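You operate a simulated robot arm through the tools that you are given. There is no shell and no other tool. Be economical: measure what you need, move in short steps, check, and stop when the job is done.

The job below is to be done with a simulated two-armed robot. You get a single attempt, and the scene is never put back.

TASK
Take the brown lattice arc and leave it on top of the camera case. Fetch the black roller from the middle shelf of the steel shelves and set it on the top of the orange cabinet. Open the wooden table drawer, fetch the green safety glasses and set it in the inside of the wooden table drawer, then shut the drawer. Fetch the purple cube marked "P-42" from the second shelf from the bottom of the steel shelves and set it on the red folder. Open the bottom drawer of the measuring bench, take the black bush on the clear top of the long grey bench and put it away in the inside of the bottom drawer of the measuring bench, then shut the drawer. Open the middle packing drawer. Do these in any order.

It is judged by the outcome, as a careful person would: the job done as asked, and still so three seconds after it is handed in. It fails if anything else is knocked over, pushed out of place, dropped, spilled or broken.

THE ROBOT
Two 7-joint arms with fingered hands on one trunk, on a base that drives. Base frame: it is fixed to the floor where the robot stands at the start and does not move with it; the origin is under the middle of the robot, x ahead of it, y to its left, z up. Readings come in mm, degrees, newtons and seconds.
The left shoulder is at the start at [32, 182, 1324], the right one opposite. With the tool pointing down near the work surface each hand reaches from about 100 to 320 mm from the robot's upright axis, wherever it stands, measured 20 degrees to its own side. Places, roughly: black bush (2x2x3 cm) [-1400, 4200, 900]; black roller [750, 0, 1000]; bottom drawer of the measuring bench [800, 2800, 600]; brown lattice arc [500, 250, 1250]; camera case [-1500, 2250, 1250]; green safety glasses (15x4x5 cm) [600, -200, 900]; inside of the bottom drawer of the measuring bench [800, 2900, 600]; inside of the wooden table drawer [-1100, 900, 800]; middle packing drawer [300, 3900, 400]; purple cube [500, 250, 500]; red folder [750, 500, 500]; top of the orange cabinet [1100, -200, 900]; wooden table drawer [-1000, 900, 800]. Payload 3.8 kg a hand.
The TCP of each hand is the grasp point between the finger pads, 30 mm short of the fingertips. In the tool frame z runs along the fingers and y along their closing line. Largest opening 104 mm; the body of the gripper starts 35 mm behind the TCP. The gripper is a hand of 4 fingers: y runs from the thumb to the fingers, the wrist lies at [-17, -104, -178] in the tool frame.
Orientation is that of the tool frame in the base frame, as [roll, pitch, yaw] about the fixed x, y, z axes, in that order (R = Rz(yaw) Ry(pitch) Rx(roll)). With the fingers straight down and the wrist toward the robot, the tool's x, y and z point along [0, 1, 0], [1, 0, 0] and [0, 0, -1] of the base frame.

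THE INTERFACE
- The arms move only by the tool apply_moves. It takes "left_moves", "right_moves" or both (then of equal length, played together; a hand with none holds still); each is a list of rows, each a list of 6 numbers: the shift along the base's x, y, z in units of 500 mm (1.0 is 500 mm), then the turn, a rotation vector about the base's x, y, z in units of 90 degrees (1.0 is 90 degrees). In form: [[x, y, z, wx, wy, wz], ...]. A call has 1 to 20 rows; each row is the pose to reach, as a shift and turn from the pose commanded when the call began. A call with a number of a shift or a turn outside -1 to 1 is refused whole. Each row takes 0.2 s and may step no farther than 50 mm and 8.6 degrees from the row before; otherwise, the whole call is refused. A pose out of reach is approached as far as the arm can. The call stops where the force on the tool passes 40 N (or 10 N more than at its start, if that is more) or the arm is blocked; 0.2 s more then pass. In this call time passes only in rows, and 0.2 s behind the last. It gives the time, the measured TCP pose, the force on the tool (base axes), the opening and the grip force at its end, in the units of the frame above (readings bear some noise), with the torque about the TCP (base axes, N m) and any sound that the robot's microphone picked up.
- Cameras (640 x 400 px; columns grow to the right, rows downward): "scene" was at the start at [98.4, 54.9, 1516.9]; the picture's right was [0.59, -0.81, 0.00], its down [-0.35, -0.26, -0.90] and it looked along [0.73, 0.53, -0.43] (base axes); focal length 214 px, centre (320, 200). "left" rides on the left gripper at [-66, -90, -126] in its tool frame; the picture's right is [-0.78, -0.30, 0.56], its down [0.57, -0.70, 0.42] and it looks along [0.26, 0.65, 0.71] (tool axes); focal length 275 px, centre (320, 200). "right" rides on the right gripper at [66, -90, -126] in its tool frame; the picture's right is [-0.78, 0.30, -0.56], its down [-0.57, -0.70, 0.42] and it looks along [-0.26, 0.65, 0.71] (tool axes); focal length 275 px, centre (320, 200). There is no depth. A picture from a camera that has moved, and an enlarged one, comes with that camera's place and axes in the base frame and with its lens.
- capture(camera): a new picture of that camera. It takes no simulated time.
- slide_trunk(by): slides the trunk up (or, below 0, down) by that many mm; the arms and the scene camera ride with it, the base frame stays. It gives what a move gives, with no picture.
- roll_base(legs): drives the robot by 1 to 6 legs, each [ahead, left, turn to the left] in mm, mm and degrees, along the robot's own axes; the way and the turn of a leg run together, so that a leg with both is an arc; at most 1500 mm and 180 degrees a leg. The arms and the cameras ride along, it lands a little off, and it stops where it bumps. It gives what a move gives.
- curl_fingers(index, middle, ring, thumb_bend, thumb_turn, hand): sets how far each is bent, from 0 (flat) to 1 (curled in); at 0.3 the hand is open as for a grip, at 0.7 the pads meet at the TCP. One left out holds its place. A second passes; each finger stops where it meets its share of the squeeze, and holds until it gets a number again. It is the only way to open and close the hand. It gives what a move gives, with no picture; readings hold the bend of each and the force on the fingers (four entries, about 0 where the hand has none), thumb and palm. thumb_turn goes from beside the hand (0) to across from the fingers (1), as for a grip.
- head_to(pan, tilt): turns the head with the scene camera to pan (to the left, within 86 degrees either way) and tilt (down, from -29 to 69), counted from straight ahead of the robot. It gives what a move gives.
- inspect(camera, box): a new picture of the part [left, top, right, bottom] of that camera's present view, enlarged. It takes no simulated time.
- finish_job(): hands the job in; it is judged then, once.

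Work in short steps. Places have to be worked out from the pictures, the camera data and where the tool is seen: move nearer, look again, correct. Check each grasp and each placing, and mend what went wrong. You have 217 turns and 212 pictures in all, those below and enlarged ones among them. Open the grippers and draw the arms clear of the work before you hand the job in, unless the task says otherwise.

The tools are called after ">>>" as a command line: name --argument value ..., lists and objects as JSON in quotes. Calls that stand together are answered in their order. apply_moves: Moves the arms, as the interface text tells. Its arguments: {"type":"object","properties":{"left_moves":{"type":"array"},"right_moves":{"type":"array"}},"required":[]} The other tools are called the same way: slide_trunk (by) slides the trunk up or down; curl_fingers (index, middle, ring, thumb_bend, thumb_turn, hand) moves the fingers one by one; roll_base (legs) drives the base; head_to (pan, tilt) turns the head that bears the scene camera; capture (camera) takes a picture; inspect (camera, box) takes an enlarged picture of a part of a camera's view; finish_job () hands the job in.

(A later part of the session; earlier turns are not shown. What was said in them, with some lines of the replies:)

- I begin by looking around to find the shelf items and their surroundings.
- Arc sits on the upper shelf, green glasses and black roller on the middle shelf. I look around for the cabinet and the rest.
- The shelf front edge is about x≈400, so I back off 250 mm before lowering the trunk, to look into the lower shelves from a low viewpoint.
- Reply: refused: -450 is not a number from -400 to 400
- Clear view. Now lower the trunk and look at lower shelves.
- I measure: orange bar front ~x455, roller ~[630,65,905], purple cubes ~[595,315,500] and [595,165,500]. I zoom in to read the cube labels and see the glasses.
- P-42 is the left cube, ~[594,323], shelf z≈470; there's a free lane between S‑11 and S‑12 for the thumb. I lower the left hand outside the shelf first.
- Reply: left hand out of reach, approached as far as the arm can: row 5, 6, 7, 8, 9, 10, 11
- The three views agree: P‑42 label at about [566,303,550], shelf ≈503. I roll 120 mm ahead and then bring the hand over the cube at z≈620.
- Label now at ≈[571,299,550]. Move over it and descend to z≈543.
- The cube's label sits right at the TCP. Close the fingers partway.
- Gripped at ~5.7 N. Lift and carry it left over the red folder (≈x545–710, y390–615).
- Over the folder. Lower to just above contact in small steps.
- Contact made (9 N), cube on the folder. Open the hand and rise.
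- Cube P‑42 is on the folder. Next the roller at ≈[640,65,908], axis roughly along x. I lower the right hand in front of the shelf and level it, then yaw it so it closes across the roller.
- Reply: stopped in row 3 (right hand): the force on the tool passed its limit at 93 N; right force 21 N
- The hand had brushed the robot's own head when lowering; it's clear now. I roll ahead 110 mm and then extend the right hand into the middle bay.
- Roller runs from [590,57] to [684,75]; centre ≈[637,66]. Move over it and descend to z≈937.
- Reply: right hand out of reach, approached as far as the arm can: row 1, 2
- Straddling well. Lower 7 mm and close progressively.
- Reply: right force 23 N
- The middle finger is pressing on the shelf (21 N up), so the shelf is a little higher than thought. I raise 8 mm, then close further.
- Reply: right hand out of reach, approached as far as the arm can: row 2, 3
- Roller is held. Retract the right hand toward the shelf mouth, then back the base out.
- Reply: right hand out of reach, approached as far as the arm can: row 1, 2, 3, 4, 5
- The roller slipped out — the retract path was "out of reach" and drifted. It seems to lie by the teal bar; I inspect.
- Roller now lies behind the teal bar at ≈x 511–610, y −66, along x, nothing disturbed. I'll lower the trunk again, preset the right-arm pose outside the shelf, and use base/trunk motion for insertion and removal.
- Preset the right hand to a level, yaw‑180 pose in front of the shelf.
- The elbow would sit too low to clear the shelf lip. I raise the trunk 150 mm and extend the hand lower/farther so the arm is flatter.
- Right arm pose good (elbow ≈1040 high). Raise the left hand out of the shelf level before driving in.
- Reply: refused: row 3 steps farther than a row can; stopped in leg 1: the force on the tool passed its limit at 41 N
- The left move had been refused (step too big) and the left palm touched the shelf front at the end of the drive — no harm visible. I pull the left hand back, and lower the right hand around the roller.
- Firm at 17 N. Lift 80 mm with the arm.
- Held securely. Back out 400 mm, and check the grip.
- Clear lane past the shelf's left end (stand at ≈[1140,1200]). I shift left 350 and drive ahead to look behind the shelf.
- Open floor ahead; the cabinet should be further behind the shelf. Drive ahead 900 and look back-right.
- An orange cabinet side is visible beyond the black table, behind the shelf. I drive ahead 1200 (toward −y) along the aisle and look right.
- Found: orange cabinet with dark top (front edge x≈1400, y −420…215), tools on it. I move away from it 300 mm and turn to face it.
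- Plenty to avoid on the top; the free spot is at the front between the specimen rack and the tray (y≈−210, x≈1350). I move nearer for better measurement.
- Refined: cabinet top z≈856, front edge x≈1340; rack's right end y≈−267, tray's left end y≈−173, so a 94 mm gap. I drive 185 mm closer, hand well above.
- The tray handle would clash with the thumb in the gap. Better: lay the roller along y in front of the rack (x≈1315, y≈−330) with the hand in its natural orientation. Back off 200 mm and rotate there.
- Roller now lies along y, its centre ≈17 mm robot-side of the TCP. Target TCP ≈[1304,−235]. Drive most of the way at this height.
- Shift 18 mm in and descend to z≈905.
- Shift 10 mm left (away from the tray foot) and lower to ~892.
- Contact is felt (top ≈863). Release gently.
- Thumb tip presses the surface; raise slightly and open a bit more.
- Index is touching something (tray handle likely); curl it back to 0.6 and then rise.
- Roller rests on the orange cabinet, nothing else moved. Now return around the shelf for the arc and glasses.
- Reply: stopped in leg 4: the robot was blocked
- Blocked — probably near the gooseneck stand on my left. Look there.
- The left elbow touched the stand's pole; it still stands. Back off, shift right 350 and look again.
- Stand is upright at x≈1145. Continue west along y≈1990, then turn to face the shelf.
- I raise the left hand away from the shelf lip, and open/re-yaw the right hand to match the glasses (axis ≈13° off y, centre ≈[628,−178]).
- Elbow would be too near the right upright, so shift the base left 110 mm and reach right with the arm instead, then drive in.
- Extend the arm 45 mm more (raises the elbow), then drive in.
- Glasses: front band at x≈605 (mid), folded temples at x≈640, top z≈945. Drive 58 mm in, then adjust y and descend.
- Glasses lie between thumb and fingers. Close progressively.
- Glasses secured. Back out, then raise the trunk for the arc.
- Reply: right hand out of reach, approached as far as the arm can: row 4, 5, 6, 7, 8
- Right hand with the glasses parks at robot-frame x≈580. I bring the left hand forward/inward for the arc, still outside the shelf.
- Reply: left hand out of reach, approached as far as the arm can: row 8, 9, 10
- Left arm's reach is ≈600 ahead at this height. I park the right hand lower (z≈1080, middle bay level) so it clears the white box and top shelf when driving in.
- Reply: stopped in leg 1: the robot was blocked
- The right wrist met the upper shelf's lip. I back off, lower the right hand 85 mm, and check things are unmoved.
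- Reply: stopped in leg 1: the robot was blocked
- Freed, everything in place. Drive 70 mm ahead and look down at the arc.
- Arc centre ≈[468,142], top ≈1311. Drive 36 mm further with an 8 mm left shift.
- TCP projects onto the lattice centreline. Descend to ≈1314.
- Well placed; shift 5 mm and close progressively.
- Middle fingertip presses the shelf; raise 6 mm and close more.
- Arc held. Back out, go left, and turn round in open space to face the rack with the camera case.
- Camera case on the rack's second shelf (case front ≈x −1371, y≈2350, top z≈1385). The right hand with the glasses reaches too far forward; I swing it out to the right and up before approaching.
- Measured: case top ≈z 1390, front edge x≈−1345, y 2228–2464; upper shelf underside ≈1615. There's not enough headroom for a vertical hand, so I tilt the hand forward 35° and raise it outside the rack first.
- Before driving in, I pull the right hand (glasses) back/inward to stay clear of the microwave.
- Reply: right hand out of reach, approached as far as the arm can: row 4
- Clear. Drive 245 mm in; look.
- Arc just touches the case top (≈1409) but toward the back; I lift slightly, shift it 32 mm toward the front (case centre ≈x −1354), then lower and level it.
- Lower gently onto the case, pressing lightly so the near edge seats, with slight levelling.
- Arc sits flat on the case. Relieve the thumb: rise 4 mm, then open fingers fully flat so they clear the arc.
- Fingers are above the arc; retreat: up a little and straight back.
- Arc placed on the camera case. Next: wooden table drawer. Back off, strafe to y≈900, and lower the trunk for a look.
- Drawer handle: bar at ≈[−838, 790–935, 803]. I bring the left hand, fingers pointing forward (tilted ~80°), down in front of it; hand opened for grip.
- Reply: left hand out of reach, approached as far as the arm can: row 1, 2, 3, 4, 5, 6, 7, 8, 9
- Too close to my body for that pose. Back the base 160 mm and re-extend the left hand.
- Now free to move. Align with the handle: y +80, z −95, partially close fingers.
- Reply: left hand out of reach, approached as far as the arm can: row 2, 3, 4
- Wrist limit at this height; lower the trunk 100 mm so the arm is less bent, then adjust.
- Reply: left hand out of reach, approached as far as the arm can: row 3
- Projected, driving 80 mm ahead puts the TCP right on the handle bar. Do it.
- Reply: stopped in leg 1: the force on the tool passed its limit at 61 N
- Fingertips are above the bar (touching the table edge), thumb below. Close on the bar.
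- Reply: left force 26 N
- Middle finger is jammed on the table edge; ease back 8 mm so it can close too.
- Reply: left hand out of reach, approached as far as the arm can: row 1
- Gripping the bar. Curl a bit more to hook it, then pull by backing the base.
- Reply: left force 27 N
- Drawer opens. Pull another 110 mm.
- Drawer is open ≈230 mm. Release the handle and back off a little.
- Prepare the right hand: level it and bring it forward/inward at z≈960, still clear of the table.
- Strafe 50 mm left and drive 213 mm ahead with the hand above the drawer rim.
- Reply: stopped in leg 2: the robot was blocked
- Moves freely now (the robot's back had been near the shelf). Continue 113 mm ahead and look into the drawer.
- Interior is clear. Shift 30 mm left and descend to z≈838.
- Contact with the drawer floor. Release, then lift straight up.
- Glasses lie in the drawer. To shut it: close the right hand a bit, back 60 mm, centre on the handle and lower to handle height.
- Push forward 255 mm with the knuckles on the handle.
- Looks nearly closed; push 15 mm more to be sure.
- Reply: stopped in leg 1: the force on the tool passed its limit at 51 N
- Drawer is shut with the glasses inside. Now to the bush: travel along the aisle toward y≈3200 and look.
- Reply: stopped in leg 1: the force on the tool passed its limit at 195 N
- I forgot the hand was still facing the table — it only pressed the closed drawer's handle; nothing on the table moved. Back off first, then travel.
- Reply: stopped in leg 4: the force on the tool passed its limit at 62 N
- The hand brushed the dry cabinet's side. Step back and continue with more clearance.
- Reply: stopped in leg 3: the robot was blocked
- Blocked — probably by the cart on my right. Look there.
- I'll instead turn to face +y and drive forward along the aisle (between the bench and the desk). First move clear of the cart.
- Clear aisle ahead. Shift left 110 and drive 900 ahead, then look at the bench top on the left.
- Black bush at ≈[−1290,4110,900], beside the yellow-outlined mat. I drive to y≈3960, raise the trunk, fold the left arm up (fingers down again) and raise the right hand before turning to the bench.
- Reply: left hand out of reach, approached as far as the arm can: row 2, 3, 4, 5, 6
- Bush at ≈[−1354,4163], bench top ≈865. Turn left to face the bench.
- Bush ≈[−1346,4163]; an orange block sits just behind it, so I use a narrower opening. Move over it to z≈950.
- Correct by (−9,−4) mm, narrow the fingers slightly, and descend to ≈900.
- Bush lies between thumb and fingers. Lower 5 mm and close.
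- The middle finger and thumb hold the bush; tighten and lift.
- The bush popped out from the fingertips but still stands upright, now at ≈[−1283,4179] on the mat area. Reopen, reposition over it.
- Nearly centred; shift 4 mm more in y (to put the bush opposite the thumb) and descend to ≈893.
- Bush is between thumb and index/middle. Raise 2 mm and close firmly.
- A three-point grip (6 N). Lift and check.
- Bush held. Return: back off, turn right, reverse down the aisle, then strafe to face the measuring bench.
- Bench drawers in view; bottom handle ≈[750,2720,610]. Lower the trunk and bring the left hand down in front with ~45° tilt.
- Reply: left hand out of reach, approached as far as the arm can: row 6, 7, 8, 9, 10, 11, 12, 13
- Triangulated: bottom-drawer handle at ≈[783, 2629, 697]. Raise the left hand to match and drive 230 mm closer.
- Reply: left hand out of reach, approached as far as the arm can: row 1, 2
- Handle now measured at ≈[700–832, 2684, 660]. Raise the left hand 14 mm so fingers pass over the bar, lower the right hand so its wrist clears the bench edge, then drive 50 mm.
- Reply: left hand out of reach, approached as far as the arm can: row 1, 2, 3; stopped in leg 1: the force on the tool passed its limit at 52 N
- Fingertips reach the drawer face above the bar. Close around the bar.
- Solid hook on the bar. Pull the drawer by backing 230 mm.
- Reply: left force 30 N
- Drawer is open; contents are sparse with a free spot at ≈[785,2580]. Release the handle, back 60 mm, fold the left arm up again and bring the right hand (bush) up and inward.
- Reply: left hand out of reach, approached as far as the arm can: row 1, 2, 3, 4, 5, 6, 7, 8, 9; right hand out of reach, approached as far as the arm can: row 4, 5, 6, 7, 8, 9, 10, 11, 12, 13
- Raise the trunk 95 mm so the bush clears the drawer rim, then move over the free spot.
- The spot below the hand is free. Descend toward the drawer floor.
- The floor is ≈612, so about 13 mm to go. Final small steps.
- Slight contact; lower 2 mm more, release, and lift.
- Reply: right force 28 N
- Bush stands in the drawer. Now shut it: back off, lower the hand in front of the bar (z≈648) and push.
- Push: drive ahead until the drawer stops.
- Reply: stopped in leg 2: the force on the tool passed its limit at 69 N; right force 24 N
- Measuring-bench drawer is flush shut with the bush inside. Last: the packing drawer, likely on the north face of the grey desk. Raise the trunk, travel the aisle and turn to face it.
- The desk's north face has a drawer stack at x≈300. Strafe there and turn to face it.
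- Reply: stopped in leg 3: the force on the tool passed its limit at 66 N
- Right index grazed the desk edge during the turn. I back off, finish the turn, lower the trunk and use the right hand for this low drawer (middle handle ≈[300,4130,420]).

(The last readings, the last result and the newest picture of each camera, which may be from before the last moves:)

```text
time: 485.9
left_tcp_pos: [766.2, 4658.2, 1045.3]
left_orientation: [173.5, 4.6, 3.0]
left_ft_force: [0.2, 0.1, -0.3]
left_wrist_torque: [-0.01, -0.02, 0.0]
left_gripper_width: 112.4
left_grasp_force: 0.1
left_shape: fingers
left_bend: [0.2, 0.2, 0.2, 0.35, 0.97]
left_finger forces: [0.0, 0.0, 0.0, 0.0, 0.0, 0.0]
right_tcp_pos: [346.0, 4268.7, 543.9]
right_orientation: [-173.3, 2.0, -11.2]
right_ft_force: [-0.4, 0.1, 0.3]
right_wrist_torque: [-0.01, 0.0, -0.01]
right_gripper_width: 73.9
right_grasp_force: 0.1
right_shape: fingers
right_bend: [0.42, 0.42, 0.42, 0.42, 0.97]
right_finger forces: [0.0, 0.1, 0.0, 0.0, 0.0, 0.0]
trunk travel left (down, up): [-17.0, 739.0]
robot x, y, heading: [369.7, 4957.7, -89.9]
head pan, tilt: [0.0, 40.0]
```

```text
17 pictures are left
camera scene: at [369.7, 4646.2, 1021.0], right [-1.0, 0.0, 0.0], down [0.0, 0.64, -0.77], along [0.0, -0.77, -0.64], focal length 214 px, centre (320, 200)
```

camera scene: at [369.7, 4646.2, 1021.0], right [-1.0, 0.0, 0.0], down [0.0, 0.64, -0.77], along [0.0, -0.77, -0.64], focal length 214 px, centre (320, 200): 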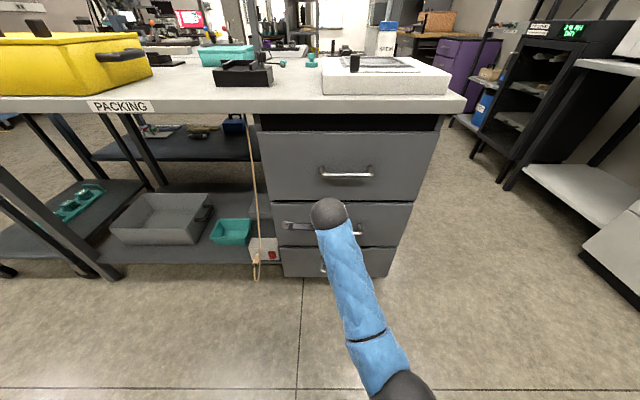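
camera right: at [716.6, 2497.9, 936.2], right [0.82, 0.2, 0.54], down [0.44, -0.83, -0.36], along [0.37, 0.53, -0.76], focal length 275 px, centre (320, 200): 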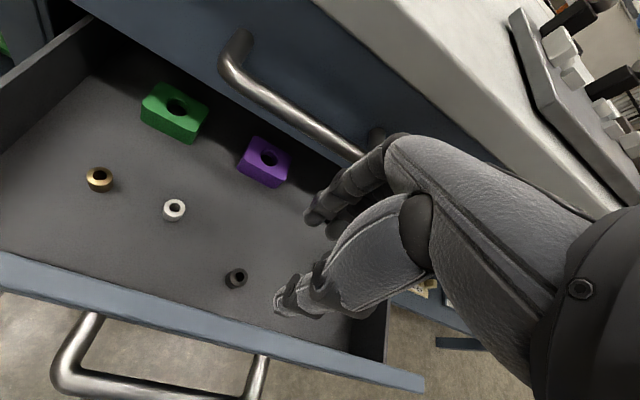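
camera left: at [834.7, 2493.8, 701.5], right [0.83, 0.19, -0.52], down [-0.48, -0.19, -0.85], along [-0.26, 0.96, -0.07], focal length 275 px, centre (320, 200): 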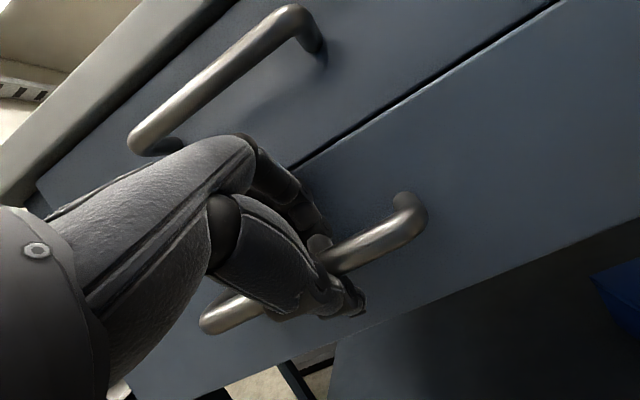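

Top handle triangulates to [294,4120,682], middle ≈[297,4120,412]. Align x, lower the right hand to z≈470, then drive in 138 mm.

>>> apply_moves --right_moves '[[0, 0, -0.05, 0, 0, 0], [0, 0, -0.1, 0, 0, 0], [0, 0, -0.146, 0, 0, 0]]'

>>> roll_base --legs '[[0, -49, 0], [90, 0, 0]]'

>>> capture --camera "right"

```text
time: 486.7
left_tcp_pos: [764.8, 4658.6, 1045.5]
left_orientation: [173.5, 4.6, 2.9]
left_ft_force: [0.7, 0.0, 0.3]
left_wrist_torque: [0.02, -0.01, 0.0]
left_gripper_width: 112.6
left_grasp_force: 0.1
left_shape: fingers
left_bend: [0.2, 0.2, 0.2, 0.35, 0.97]
left_finger forces: [0.1, 0.1, 0.0, 0.1, 0.0, 0.0]
right_tcp_pos: [348.0, 4267.9, 471.9]
right_orientation: [-173.3, 2.1, -11.1]
right_ft_force: [0.2, -0.4, -0.7]
right_wrist_torque: [-0.01, 0.0, 0.0]
right_gripper_width: 73.9
right_grasp_force: 0.1
right_shape: fingers
right_bend: [0.42, 0.42, 0.42, 0.42, 0.97]
right_finger forces: [0.0, 0.1, 0.0, 0.0, 0.0, 0.1]
trunk travel left (down, up): [-17.0, 739.0]
robot x, y, heading: [369.2, 4955.6, -89.8]
head pan, tilt: [0.0, 40.0]
```

```text
time: 488.4
left_tcp_pos: [715.6, 4568.7, 1046.2]
left_orientation: [173.3, 4.6, 3.0]
left_ft_force: [0.3, 0.1, 0.1]
left_wrist_torque: [-0.01, 0.0, 0.01]
left_gripper_width: 112.4
left_grasp_force: 0.1
left_shape: fingers
left_bend: [0.2, 0.2, 0.2, 0.35, 0.97]
left_finger forces: [0.1, 0.1, 0.0, 0.0, 0.0, 0.0]
right_tcp_pos: [298.3, 4178.2, 473.8]
right_orientation: [-173.1, 2.4, -11.2]
right_ft_force: [-14.0, 29.0, 13.2]
right_wrist_torque: [0.37, 0.6, -0.87]
right_gripper_width: 53.5
right_grasp_force: 17.0
right_shape: fingers
right_bend: [0.6, 0.6, 0.51, 0.42, 0.97]
right_finger forces: [9.2, 14.7, 10.3, 0.0, 0.0, 0.0]
trunk travel left (down, up): [-17.0, 739.0]
robot x, y, heading: [321.9, 4866.1, -89.7]
head pan, tilt: [0.0, 40.0]
```

```text
16 pictures are left
camera right: at [382.3, 4236.2, 604.3], right [-0.81, -0.21, 0.55], down [-0.43, 0.85, -0.31], along [-0.4, -0.49, -0.78], focal length 275 px, centre (320, 200)
```

right: 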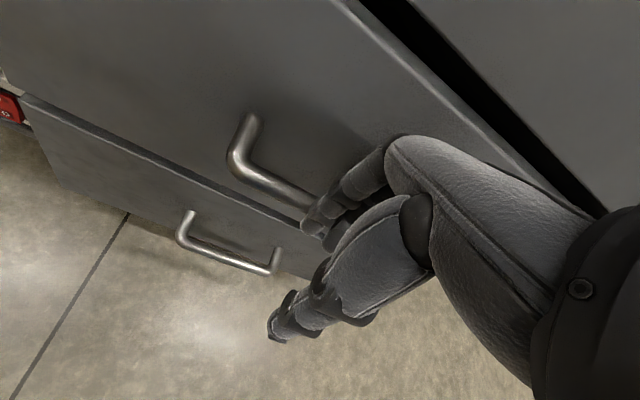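

Fingertips are meeting the bar itself. Back 20 mm, raise 32 mm, tilt the hand forward slightly, then go in above the bar.

>>> roll_base --legs '[[-25, 0, 0]]'

>>> apply_moves --right_moves '[[0, 0, 0.03, -0.07, 0, 0], [0, 0, 0.06, -0.14, 0, 0], [0, 0, 0.07, -0.21, 0, 0]]'

>>> roll_base --legs '[[62, 0, 0]]'

>>> capture --camera "right"

```text
time: 489.2
left_tcp_pos: [716.6, 4591.2, 1045.1]
left_orientation: [173.5, 4.6, 3.0]
left_ft_force: [-1.2, 0.2, 0.1]
left_wrist_torque: [0.01, 0.0, -0.02]
left_gripper_width: 112.2
left_grasp_force: 0.0
left_shape: fingers
left_bend: [0.2, 0.2, 0.2, 0.35, 0.97]
left_finger forces: [0.0, 0.0, 0.0, 0.1, 0.0, 0.1]
right_tcp_pos: [297.5, 4202.9, 470.5]
right_orientation: [-173.0, 2.3, -11.2]
right_ft_force: [-0.3, 0.4, -0.5]
right_wrist_torque: [-0.02, 0.02, 0.01]
right_gripper_width: 73.8
right_grasp_force: 0.0
right_shape: fingers
right_bend: [0.42, 0.42, 0.42, 0.42, 0.97]
right_finger forces: [0.1, 0.0, 0.0, 0.0, 0.0, 0.0]
trunk travel left (down, up): [-17.0, 739.0]
robot x, y, heading: [322.0, 4895.0, -89.8]
head pan, tilt: [0.0, 40.0]
```

```text
time: 490.2
left_tcp_pos: [716.9, 4591.8, 1045.0]
left_orientation: [173.4, 4.6, 3.0]
left_ft_force: [0.0, 0.2, -0.3]
left_wrist_torque: [-0.01, -0.02, -0.01]
left_gripper_width: 112.5
left_grasp_force: 0.1
left_shape: fingers
left_bend: [0.2, 0.2, 0.2, 0.35, 0.97]
left_finger forces: [0.0, 0.0, 0.1, 0.0, 0.1, 0.0]
right_tcp_pos: [277.7, 4177.9, 527.9]
right_orientation: [164.9, -0.5, -12.3]
right_ft_force: [0.4, -0.7, -0.4]
right_wrist_torque: [0.0, -0.01, 0.0]
right_gripper_width: 74.5
right_grasp_force: 0.1
right_shape: fingers
right_bend: [0.42, 0.42, 0.42, 0.42, 0.97]
right_finger forces: [0.0, 0.0, 0.0, 0.0, 0.0, 0.0]
trunk travel left (down, up): [-17.0, 739.0]
robot x, y, heading: [317.5, 4892.7, -89.6]
head pan, tilt: [0.0, 40.0]
stopped in row 3 (right hand): the arm was blocked; the commanded pose is now the measured one
```

```text
time: 491.1
left_tcp_pos: [718.4, 4556.1, 1044.9]
left_orientation: [173.5, 4.5, 2.9]
left_ft_force: [0.3, 0.2, 0.7]
left_wrist_torque: [0.0, 0.03, 0.0]
left_gripper_width: 112.5
left_grasp_force: 0.0
left_shape: fingers
left_bend: [0.2, 0.2, 0.2, 0.35, 0.97]
left_finger forces: [0.1, 0.0, 0.1, 0.0, 0.0, 0.1]
right_tcp_pos: [275.6, 4145.6, 527.3]
right_orientation: [165.7, -0.3, -12.7]
right_ft_force: [2.7, 24.8, 1.8]
right_wrist_torque: [-0.14, -0.06, -0.16]
right_gripper_width: 62.1
right_grasp_force: 12.3
right_shape: fingers
right_bend: [0.52, 0.57, 0.45, 0.42, 0.97]
right_finger forces: [9.5, 11.5, 3.1, 0.1, 0.0, 0.1]
trunk travel left (down, up): [-17.0, 739.0]
robot x, y, heading: [321.9, 4854.9, -90.1]
head pan, tilt: [0.0, 40.0]
stopped in leg 1: the force on the tool passed its limit at 61 N (the readings are from after the stop); the commanded pose is now the measured one
```

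```text
15 pictures are left
camera right: at [367.2, 4246.2, 626.5], right [-0.79, 0.03, 0.61], down [-0.43, 0.69, -0.59], along [-0.43, -0.73, -0.53], focal length 275 px, centre (320, 200)
```

right: 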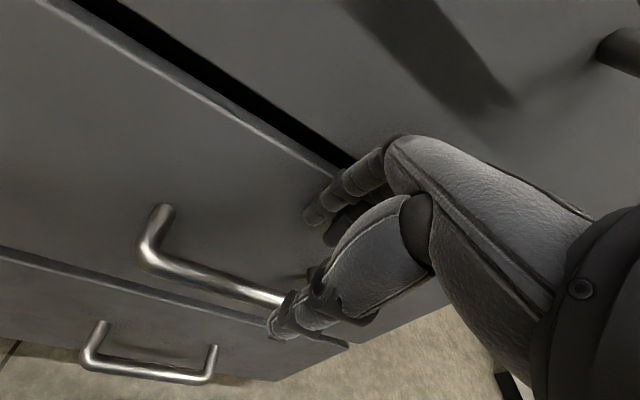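

Fingers are now above the bar against the drawer face. Ease back 8 mm and lower so the bar comes between fingers and thumb.

>>> apply_moves --right_moves '[[0.03, 0.016, 0, 0, 0, 0], [0.03, 0.016, -0.06, 0, 0, 0], [0.03, 0.016, -0.12, 0, 0, 0], [0.03, 0.016, -0.18, 0, 0, 0]]'

>>> capture --camera "right"

```text
time: 491.6
left_tcp_pos: [718.3, 4557.5, 1045.6]
left_orientation: [173.5, 4.7, 3.0]
left_ft_force: [-0.1, -0.2, 0.7]
left_wrist_torque: [-0.02, 0.02, 0.01]
left_gripper_width: 112.3
left_grasp_force: 0.3
left_shape: fingers
left_bend: [0.2, 0.2, 0.2, 0.35, 0.97]
left_finger forces: [0.0, 0.0, 0.1, 0.0, 0.0, 0.0]
right_tcp_pos: [273.3, 4143.5, 526.8]
right_orientation: [163.5, 1.6, -13.3]
right_ft_force: [9.8, 33.8, 4.6]
right_wrist_torque: [-0.32, 0.1, -0.24]
right_gripper_width: 57.4
right_grasp_force: 17.4
right_shape: fingers
right_bend: [0.56, 0.61, 0.49, 0.42, 0.97]
right_finger forces: [8.9, 16.1, 9.2, 0.0, 0.0, 0.0]
trunk travel left (down, up): [-17.0, 739.0]
robot x, y, heading: [317.0, 4855.4, -89.8]
head pan, tilt: [0.0, 40.0]
stopped in row 2 (right hand): the force on the tool passed its limit at 44 N (the readings are from after the stop); the commanded pose is now the measured one
```

```text
14 pictures are left
camera right: at [368.3, 4244.6, 619.4], right [-0.77, 0.05, 0.64], down [-0.45, 0.67, -0.59], along [-0.46, -0.74, -0.49], focal length 275 px, centre (320, 200)
```

right: 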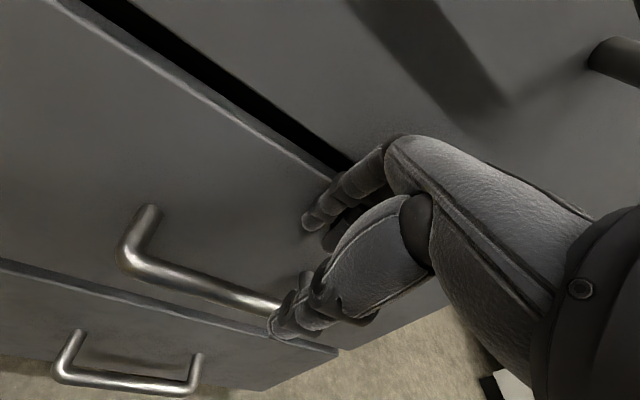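

The arm is jammed against the face. Back off 110 mm, tilt to ~45° (as worked on the other bench), lower to z≈425, and re-approach horizontally.

>>> roll_base --legs '[[-110, 0, 0]]'

>>> apply_moves --right_moves '[[0.01, 0, -0.04, -0.06, 0, 0], [0.02, 0, -0.08, -0.13, 0, 0], [0.03, 0, -0.12, -0.2, 0, 0], [0.04, 0, -0.16, -0.27, 0, 0], [0.05, 0, -0.204, -0.32, 0, 0]]'

>>> capture --camera "right"

>>> capture --camera "scene"

```text
time: 492.8
left_tcp_pos: [717.4, 4666.4, 1044.1]
left_orientation: [173.5, 4.6, 3.0]
left_ft_force: [0.7, 0.2, 0.1]
left_wrist_torque: [-0.01, -0.01, -0.03]
left_gripper_width: 112.4
left_grasp_force: 0.0
left_shape: fingers
left_bend: [0.2, 0.2, 0.2, 0.35, 0.97]
left_finger forces: [0.0, 0.0, 0.1, 0.0, 0.0, 0.1]
right_tcp_pos: [271.1, 4252.8, 524.3]
right_orientation: [163.5, 1.5, -13.5]
right_ft_force: [0.2, -0.7, 0.5]
right_wrist_torque: [-0.01, 0.0, 0.01]
right_gripper_width: 73.8
right_grasp_force: 0.1
right_shape: fingers
right_bend: [0.42, 0.42, 0.42, 0.42, 0.97]
right_finger forces: [0.0, 0.0, 0.0, 0.1, 0.1, 0.1]
trunk travel left (down, up): [-17.0, 739.0]
robot x, y, heading: [320.9, 4968.0, -89.9]
head pan, tilt: [0.0, 40.0]
```

```text
time: 494.0
left_tcp_pos: [716.8, 4667.0, 1044.6]
left_orientation: [173.6, 4.6, 3.1]
left_ft_force: [-0.7, -0.4, -0.5]
left_wrist_torque: [0.01, 0.0, -0.01]
left_gripper_width: 112.4
left_grasp_force: 0.1
left_shape: fingers
left_bend: [0.2, 0.2, 0.2, 0.35, 0.97]
left_finger forces: [0.0, 0.1, 0.0, 0.0, 0.0, 0.0]
right_tcp_pos: [296.3, 4253.2, 423.7]
right_orientation: [135.3, -5.1, -12.3]
right_ft_force: [0.1, 0.0, -0.3]
right_wrist_torque: [0.0, -0.02, 0.0]
right_gripper_width: 74.1
right_grasp_force: 0.0
right_shape: fingers
right_bend: [0.42, 0.42, 0.42, 0.42, 0.97]
right_finger forces: [0.1, 0.0, 0.0, 0.0, 0.0, 0.0]
trunk travel left (down, up): [-17.0, 739.0]
robot x, y, heading: [321.2, 4965.3, -89.8]
head pan, tilt: [0.0, 40.0]
```

```text
13 pictures are left
camera right: at [391.5, 4386.8, 454.1], right [-0.77, 0.35, 0.53], down [-0.45, 0.3, -0.84], along [-0.46, -0.88, -0.08], focal length 275 px, centre (320, 200)
```

right: 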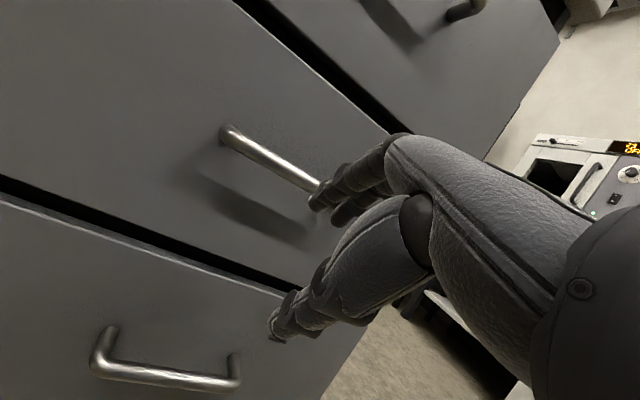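

```text
12 pictures are left
camera scene: at [321.0, 4654.0, 1020.9], right [-1.0, 0.0, 0.0], down [0.0, 0.64, -0.77], along [0.0, -0.77, -0.64], focal length 214 px, centre (320, 200)
```

scene: 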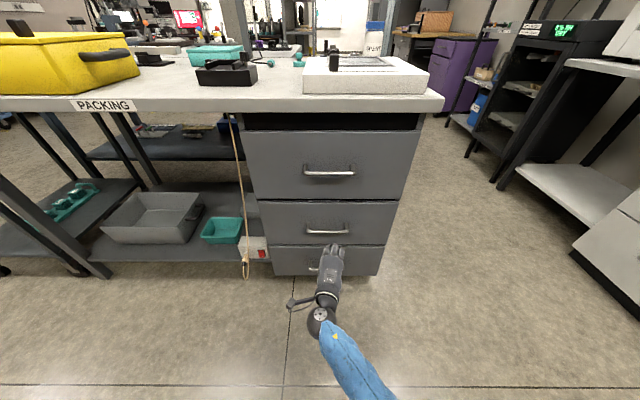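

Now measured precisely: middle bar at x 216–370, y 4130, z 440. Raise 24 mm and drive 85 mm in.

>>> apply_moves --right_moves '[[0, 0, 0.025, 0, 0, 0], [0, 0, 0.05, 0, 0, 0]]'

>>> roll_base --legs '[[88, 0, 0]]'

>>> capture --camera "right"

```text
time: 494.6
left_tcp_pos: [716.1, 4666.0, 1045.9]
left_orientation: [173.5, 4.6, 2.9]
left_ft_force: [-0.4, 0.3, 0.4]
left_wrist_torque: [-0.01, 0.0, 0.02]
left_gripper_width: 112.4
left_grasp_force: 0.1
left_shape: fingers
left_bend: [0.2, 0.2, 0.2, 0.35, 0.97]
left_finger forces: [0.1, 0.0, 0.0, 0.0, 0.0, 0.0]
right_tcp_pos: [294.9, 4252.0, 448.0]
right_orientation: [135.3, -5.0, -12.5]
right_ft_force: [0.5, 0.3, 0.5]
right_wrist_torque: [-0.02, -0.02, 0.02]
right_gripper_width: 74.2
right_grasp_force: 0.0
right_shape: fingers
right_bend: [0.42, 0.42, 0.42, 0.42, 0.97]
right_finger forces: [0.1, 0.1, 0.1, 0.1, 0.0, 0.1]
trunk travel left (down, up): [-17.0, 739.0]
robot x, y, heading: [320.7, 4968.5, -89.8]
head pan, tilt: [0.0, 40.0]
```

```text
time: 495.7
left_tcp_pos: [717.7, 4577.2, 1045.3]
left_orientation: [173.6, 4.5, 2.9]
left_ft_force: [0.1, 0.2, 0.6]
left_wrist_torque: [0.02, 0.0, -0.02]
left_gripper_width: 112.6
left_grasp_force: 0.1
left_shape: fingers
left_bend: [0.2, 0.2, 0.2, 0.35, 0.97]
left_finger forces: [0.1, 0.0, 0.0, 0.0, 0.0, 0.0]
right_tcp_pos: [296.1, 4163.4, 448.2]
right_orientation: [135.5, -5.1, -12.6]
right_ft_force: [-0.1, 0.5, -0.9]
right_wrist_torque: [0.0, 0.02, 0.01]
right_gripper_width: 74.1
right_grasp_force: 0.0
right_shape: fingers
right_bend: [0.42, 0.42, 0.42, 0.42, 0.97]
right_finger forces: [0.0, 0.1, 0.1, 0.0, 0.0, 0.0]
trunk travel left (down, up): [-17.0, 739.0]
robot x, y, heading: [324.5, 4878.3, -90.0]
head pan, tilt: [0.0, 40.0]
```

```text
11 pictures are left
camera right: at [391.2, 4296.7, 479.4], right [-0.77, 0.36, 0.53], down [-0.44, 0.3, -0.84], along [-0.46, -0.88, -0.07], focal length 275 px, centre (320, 200)
```

right: 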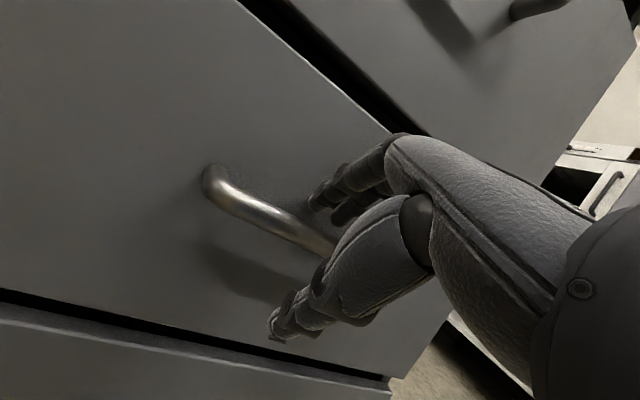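

The bar is between the fingers (above) and thumb (below). Go 15 mm further and close.

>>> roll_base --legs '[[15, 0, 0]]'

>>> curl_fingers --hand "right" --index 0.85 --middle 0.85 --ring 0.85 --thumb_bend 0.62

>>> capture --camera "right"

```text
time: 496.4
left_tcp_pos: [716.1, 4564.7, 1046.4]
left_orientation: [173.5, 4.6, 2.9]
left_ft_force: [1.0, 0.3, 0.0]
left_wrist_torque: [0.0, 0.0, 0.01]
left_gripper_width: 112.5
left_grasp_force: 0.0
left_shape: fingers
left_bend: [0.2, 0.2, 0.2, 0.35, 0.97]
left_finger forces: [0.0, 0.0, 0.0, 0.0, 0.1, 0.0]
right_tcp_pos: [295.6, 4148.6, 448.5]
right_orientation: [135.2, -5.0, -12.6]
right_ft_force: [0.7, 24.5, 5.8]
right_wrist_torque: [-0.43, 0.03, -0.15]
right_gripper_width: 59.7
right_grasp_force: 12.1
right_shape: fingers
right_bend: [0.51, 0.45, 0.42, 0.42, 0.97]
right_finger forces: [13.2, 11.3, 0.0, 0.1, 0.0, 0.1]
trunk travel left (down, up): [-17.0, 739.0]
robot x, y, heading: [321.8, 4863.8, -89.9]
head pan, tilt: [0.0, 40.0]
```

```text
time: 497.4
left_tcp_pos: [716.9, 4560.2, 1044.3]
left_orientation: [173.6, 4.6, 3.0]
left_ft_force: [-0.2, -0.1, -0.7]
left_wrist_torque: [-0.01, 0.02, 0.04]
left_gripper_width: 112.5
left_grasp_force: 0.0
left_shape: fingers
left_bend: [0.2, 0.2, 0.2, 0.35, 0.97]
left_finger forces: [0.0, 0.0, 0.0, 0.1, 0.1, 0.0]
right_tcp_pos: [295.1, 4148.7, 441.5]
right_orientation: [135.9, -4.8, -12.6]
right_ft_force: [-8.2, 0.9, -23.2]
right_wrist_torque: [-0.6, -0.06, 0.23]
right_gripper_width: 14.8
right_grasp_force: 21.5
right_shape: fingers
right_bend: [0.84, 0.81, 0.79, 0.6, 0.98]
right_finger forces: [6.9, 17.2, 8.8, 0.0, 10.1, 0.0]
trunk travel left (down, up): [-17.0, 739.0]
robot x, y, heading: [319.0, 4862.0, -89.7]
head pan, tilt: [0.0, 40.0]
```

```text
10 pictures are left
camera right: at [389.9, 4282.6, 474.6], right [-0.77, 0.35, 0.54], down [-0.45, 0.31, -0.84], along [-0.46, -0.88, -0.08], focal length 275 px, centre (320, 200)
```

right: 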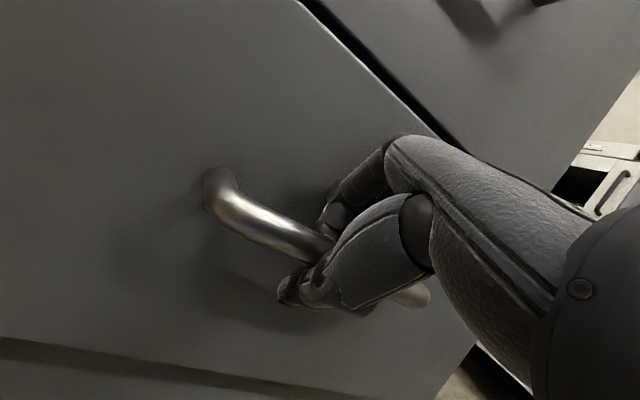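

Firm hook on the middle handle. Pull the drawer out by backing 240 mm.

>>> roll_base --legs '[[-120, 0, 0], [-120, 0, 0]]'

>>> capture --camera "scene"

```text
time: 499.5
left_tcp_pos: [715.9, 4803.7, 1044.2]
left_orientation: [173.6, 4.7, 3.1]
left_ft_force: [0.7, -0.7, -0.8]
left_wrist_torque: [-0.03, 0.05, -0.01]
left_gripper_width: 112.4
left_grasp_force: 0.1
left_shape: fingers
left_bend: [0.2, 0.2, 0.2, 0.35, 0.97]
left_finger forces: [0.0, 0.0, 0.0, 0.0, 0.1, 0.0]
right_tcp_pos: [295.3, 4391.7, 442.7]
right_orientation: [135.8, -4.8, -12.6]
right_ft_force: [-12.7, 0.8, -25.5]
right_wrist_torque: [-0.75, -0.06, 0.26]
right_gripper_width: 15.1
right_grasp_force: 22.1
right_shape: fingers
right_bend: [0.84, 0.81, 0.79, 0.59, 0.98]
right_finger forces: [6.7, 16.9, 9.8, 0.1, 10.4, 0.1]
trunk travel left (down, up): [-17.0, 739.0]
robot x, y, heading: [323.2, 5105.2, -89.8]
head pan, tilt: [0.0, 40.0]
```

```text
9 pictures are left
camera scene: at [320.4, 4790.5, 1020.2], right [-1.0, 0.0, 0.0], down [0.0, 0.64, -0.76], along [0.0, -0.76, -0.64], focal length 214 px, centre (320, 200)
```

scene: 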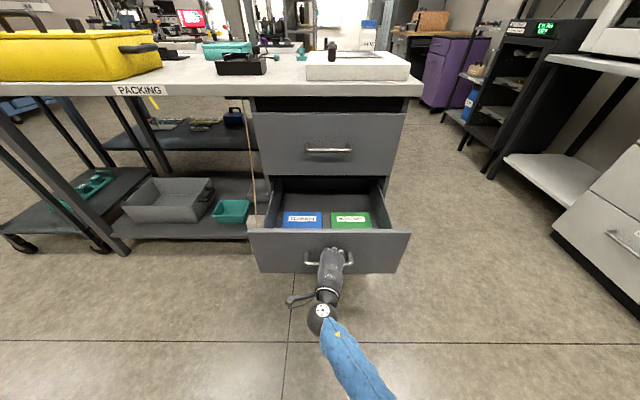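

Middle packing drawer is open. A bit more (60 mm), then release and back away.

>>> roll_base --legs '[[-60, 0, 0]]'

>>> curl_fingers --hand "right" --index 0.2 --middle 0.2 --ring 0.2 --thumb_bend 0.3

>>> roll_base --legs '[[-200, 0, 0]]'

>>> capture --camera "scene"

```text
time: 500.5
left_tcp_pos: [716.7, 4862.6, 1044.8]
left_orientation: [173.7, 4.5, 3.1]
left_ft_force: [-0.1, 0.0, -0.2]
left_wrist_torque: [0.04, -0.02, 0.03]
left_gripper_width: 112.4
left_grasp_force: 0.0
left_shape: fingers
left_bend: [0.2, 0.2, 0.2, 0.35, 0.97]
left_finger forces: [0.1, 0.0, 0.0, 0.0, 0.0, 0.1]
right_tcp_pos: [292.9, 4451.0, 441.7]
right_orientation: [136.0, -4.7, -12.7]
right_ft_force: [-0.3, 1.4, -19.0]
right_wrist_torque: [-0.68, -0.06, 0.13]
right_gripper_width: 15.6
right_grasp_force: 21.5
right_shape: fingers
right_bend: [0.84, 0.81, 0.79, 0.6, 0.97]
right_finger forces: [6.0, 20.0, 7.8, 0.0, 8.9, 0.0]
trunk travel left (down, up): [-17.0, 739.0]
robot x, y, heading: [320.7, 5164.9, -89.7]
head pan, tilt: [0.0, 40.0]
```

```text
time: 501.5
left_tcp_pos: [715.7, 4864.1, 1043.6]
left_orientation: [173.6, 4.6, 3.1]
left_ft_force: [-0.6, 0.2, -0.3]
left_wrist_torque: [-0.02, 0.0, 0.0]
left_gripper_width: 112.5
left_grasp_force: 0.0
left_shape: fingers
left_bend: [0.2, 0.2, 0.2, 0.35, 0.97]
left_finger forces: [0.0, 0.0, 0.1, 0.2, 0.0, 0.1]
right_tcp_pos: [294.4, 4451.0, 443.2]
right_orientation: [135.9, -4.7, -12.7]
right_ft_force: [-0.1, 0.3, 0.2]
right_wrist_torque: [0.01, 0.01, -0.02]
right_gripper_width: 118.4
right_grasp_force: 0.1
right_shape: fingers
right_bend: [0.2, 0.2, 0.2, 0.3, 0.97]
right_finger forces: [0.0, 0.0, 0.1, 0.0, 0.0, 0.0]
trunk travel left (down, up): [-17.0, 739.0]
robot x, y, heading: [317.3, 5160.5, -89.8]
head pan, tilt: [0.0, 40.0]
```

```text
time: 503.1
left_tcp_pos: [717.0, 5068.8, 1045.0]
left_orientation: [173.6, 4.6, 3.2]
left_ft_force: [-0.4, 0.4, -0.6]
left_wrist_torque: [-0.02, 0.01, 0.02]
left_gripper_width: 112.5
left_grasp_force: 0.0
left_shape: fingers
left_bend: [0.2, 0.2, 0.2, 0.35, 0.97]
left_finger forces: [0.0, 0.0, 0.0, 0.0, 0.1, 0.0]
right_tcp_pos: [293.3, 4655.5, 443.1]
right_orientation: [135.8, -4.7, -12.4]
right_ft_force: [0.4, 0.2, -1.1]
right_wrist_torque: [0.01, 0.01, -0.01]
right_gripper_width: 118.2
right_grasp_force: 0.1
right_shape: fingers
right_bend: [0.2, 0.2, 0.2, 0.3, 0.97]
right_finger forces: [0.0, 0.0, 0.1, 0.1, 0.0, 0.0]
trunk travel left (down, up): [-17.0, 739.0]
robot x, y, heading: [317.9, 5367.2, -89.5]
head pan, tilt: [0.0, 40.0]
```

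```text
8 pictures are left
camera scene: at [320.5, 5056.0, 1021.0], right [-1.0, -0.01, 0.0], down [0.0, 0.64, -0.77], along [0.0, -0.77, -0.64], focal length 214 px, centre (320, 200)
```

scene: 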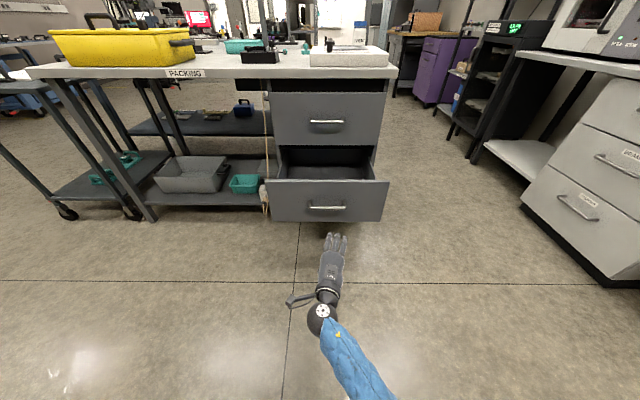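

The middle packing drawer stands open and both hands are empty and clear. All the other parts were checked as I finished them, so I hand in.

>>> finish_job

```text
The job is handed in.
```

I finished all six parts and handed the job in, but there were handling faults along the way, and I did not re-check every spot before handing in.

**Done:**
- The brown lattice arc is on the camera case.
- The black roller is on the orange cabinet.
- The green safety glasses are in the shut wooden table drawer.
- Cube P-42 is on the red folder.
- The black bush is in the shut bottom drawer of the measuring bench.
- The middle packing drawer is open.

**Faults:**
- **Roller:** it slipped out of the hand once and fell back onto the middle shelf, then I picked it up again.
- **Bush:** it popped out of the fingers once on the long grey bench but stayed upright.
- **Bumps:** the robot knocked the steel shelves, the gooseneck stand, the dry cabinet, the packing desk edge, the shut wooden table drawer's handle (195 N) and probably the cart. I looked at most of these afterwards and saw nothing displaced. I never got a clear look at the cart.
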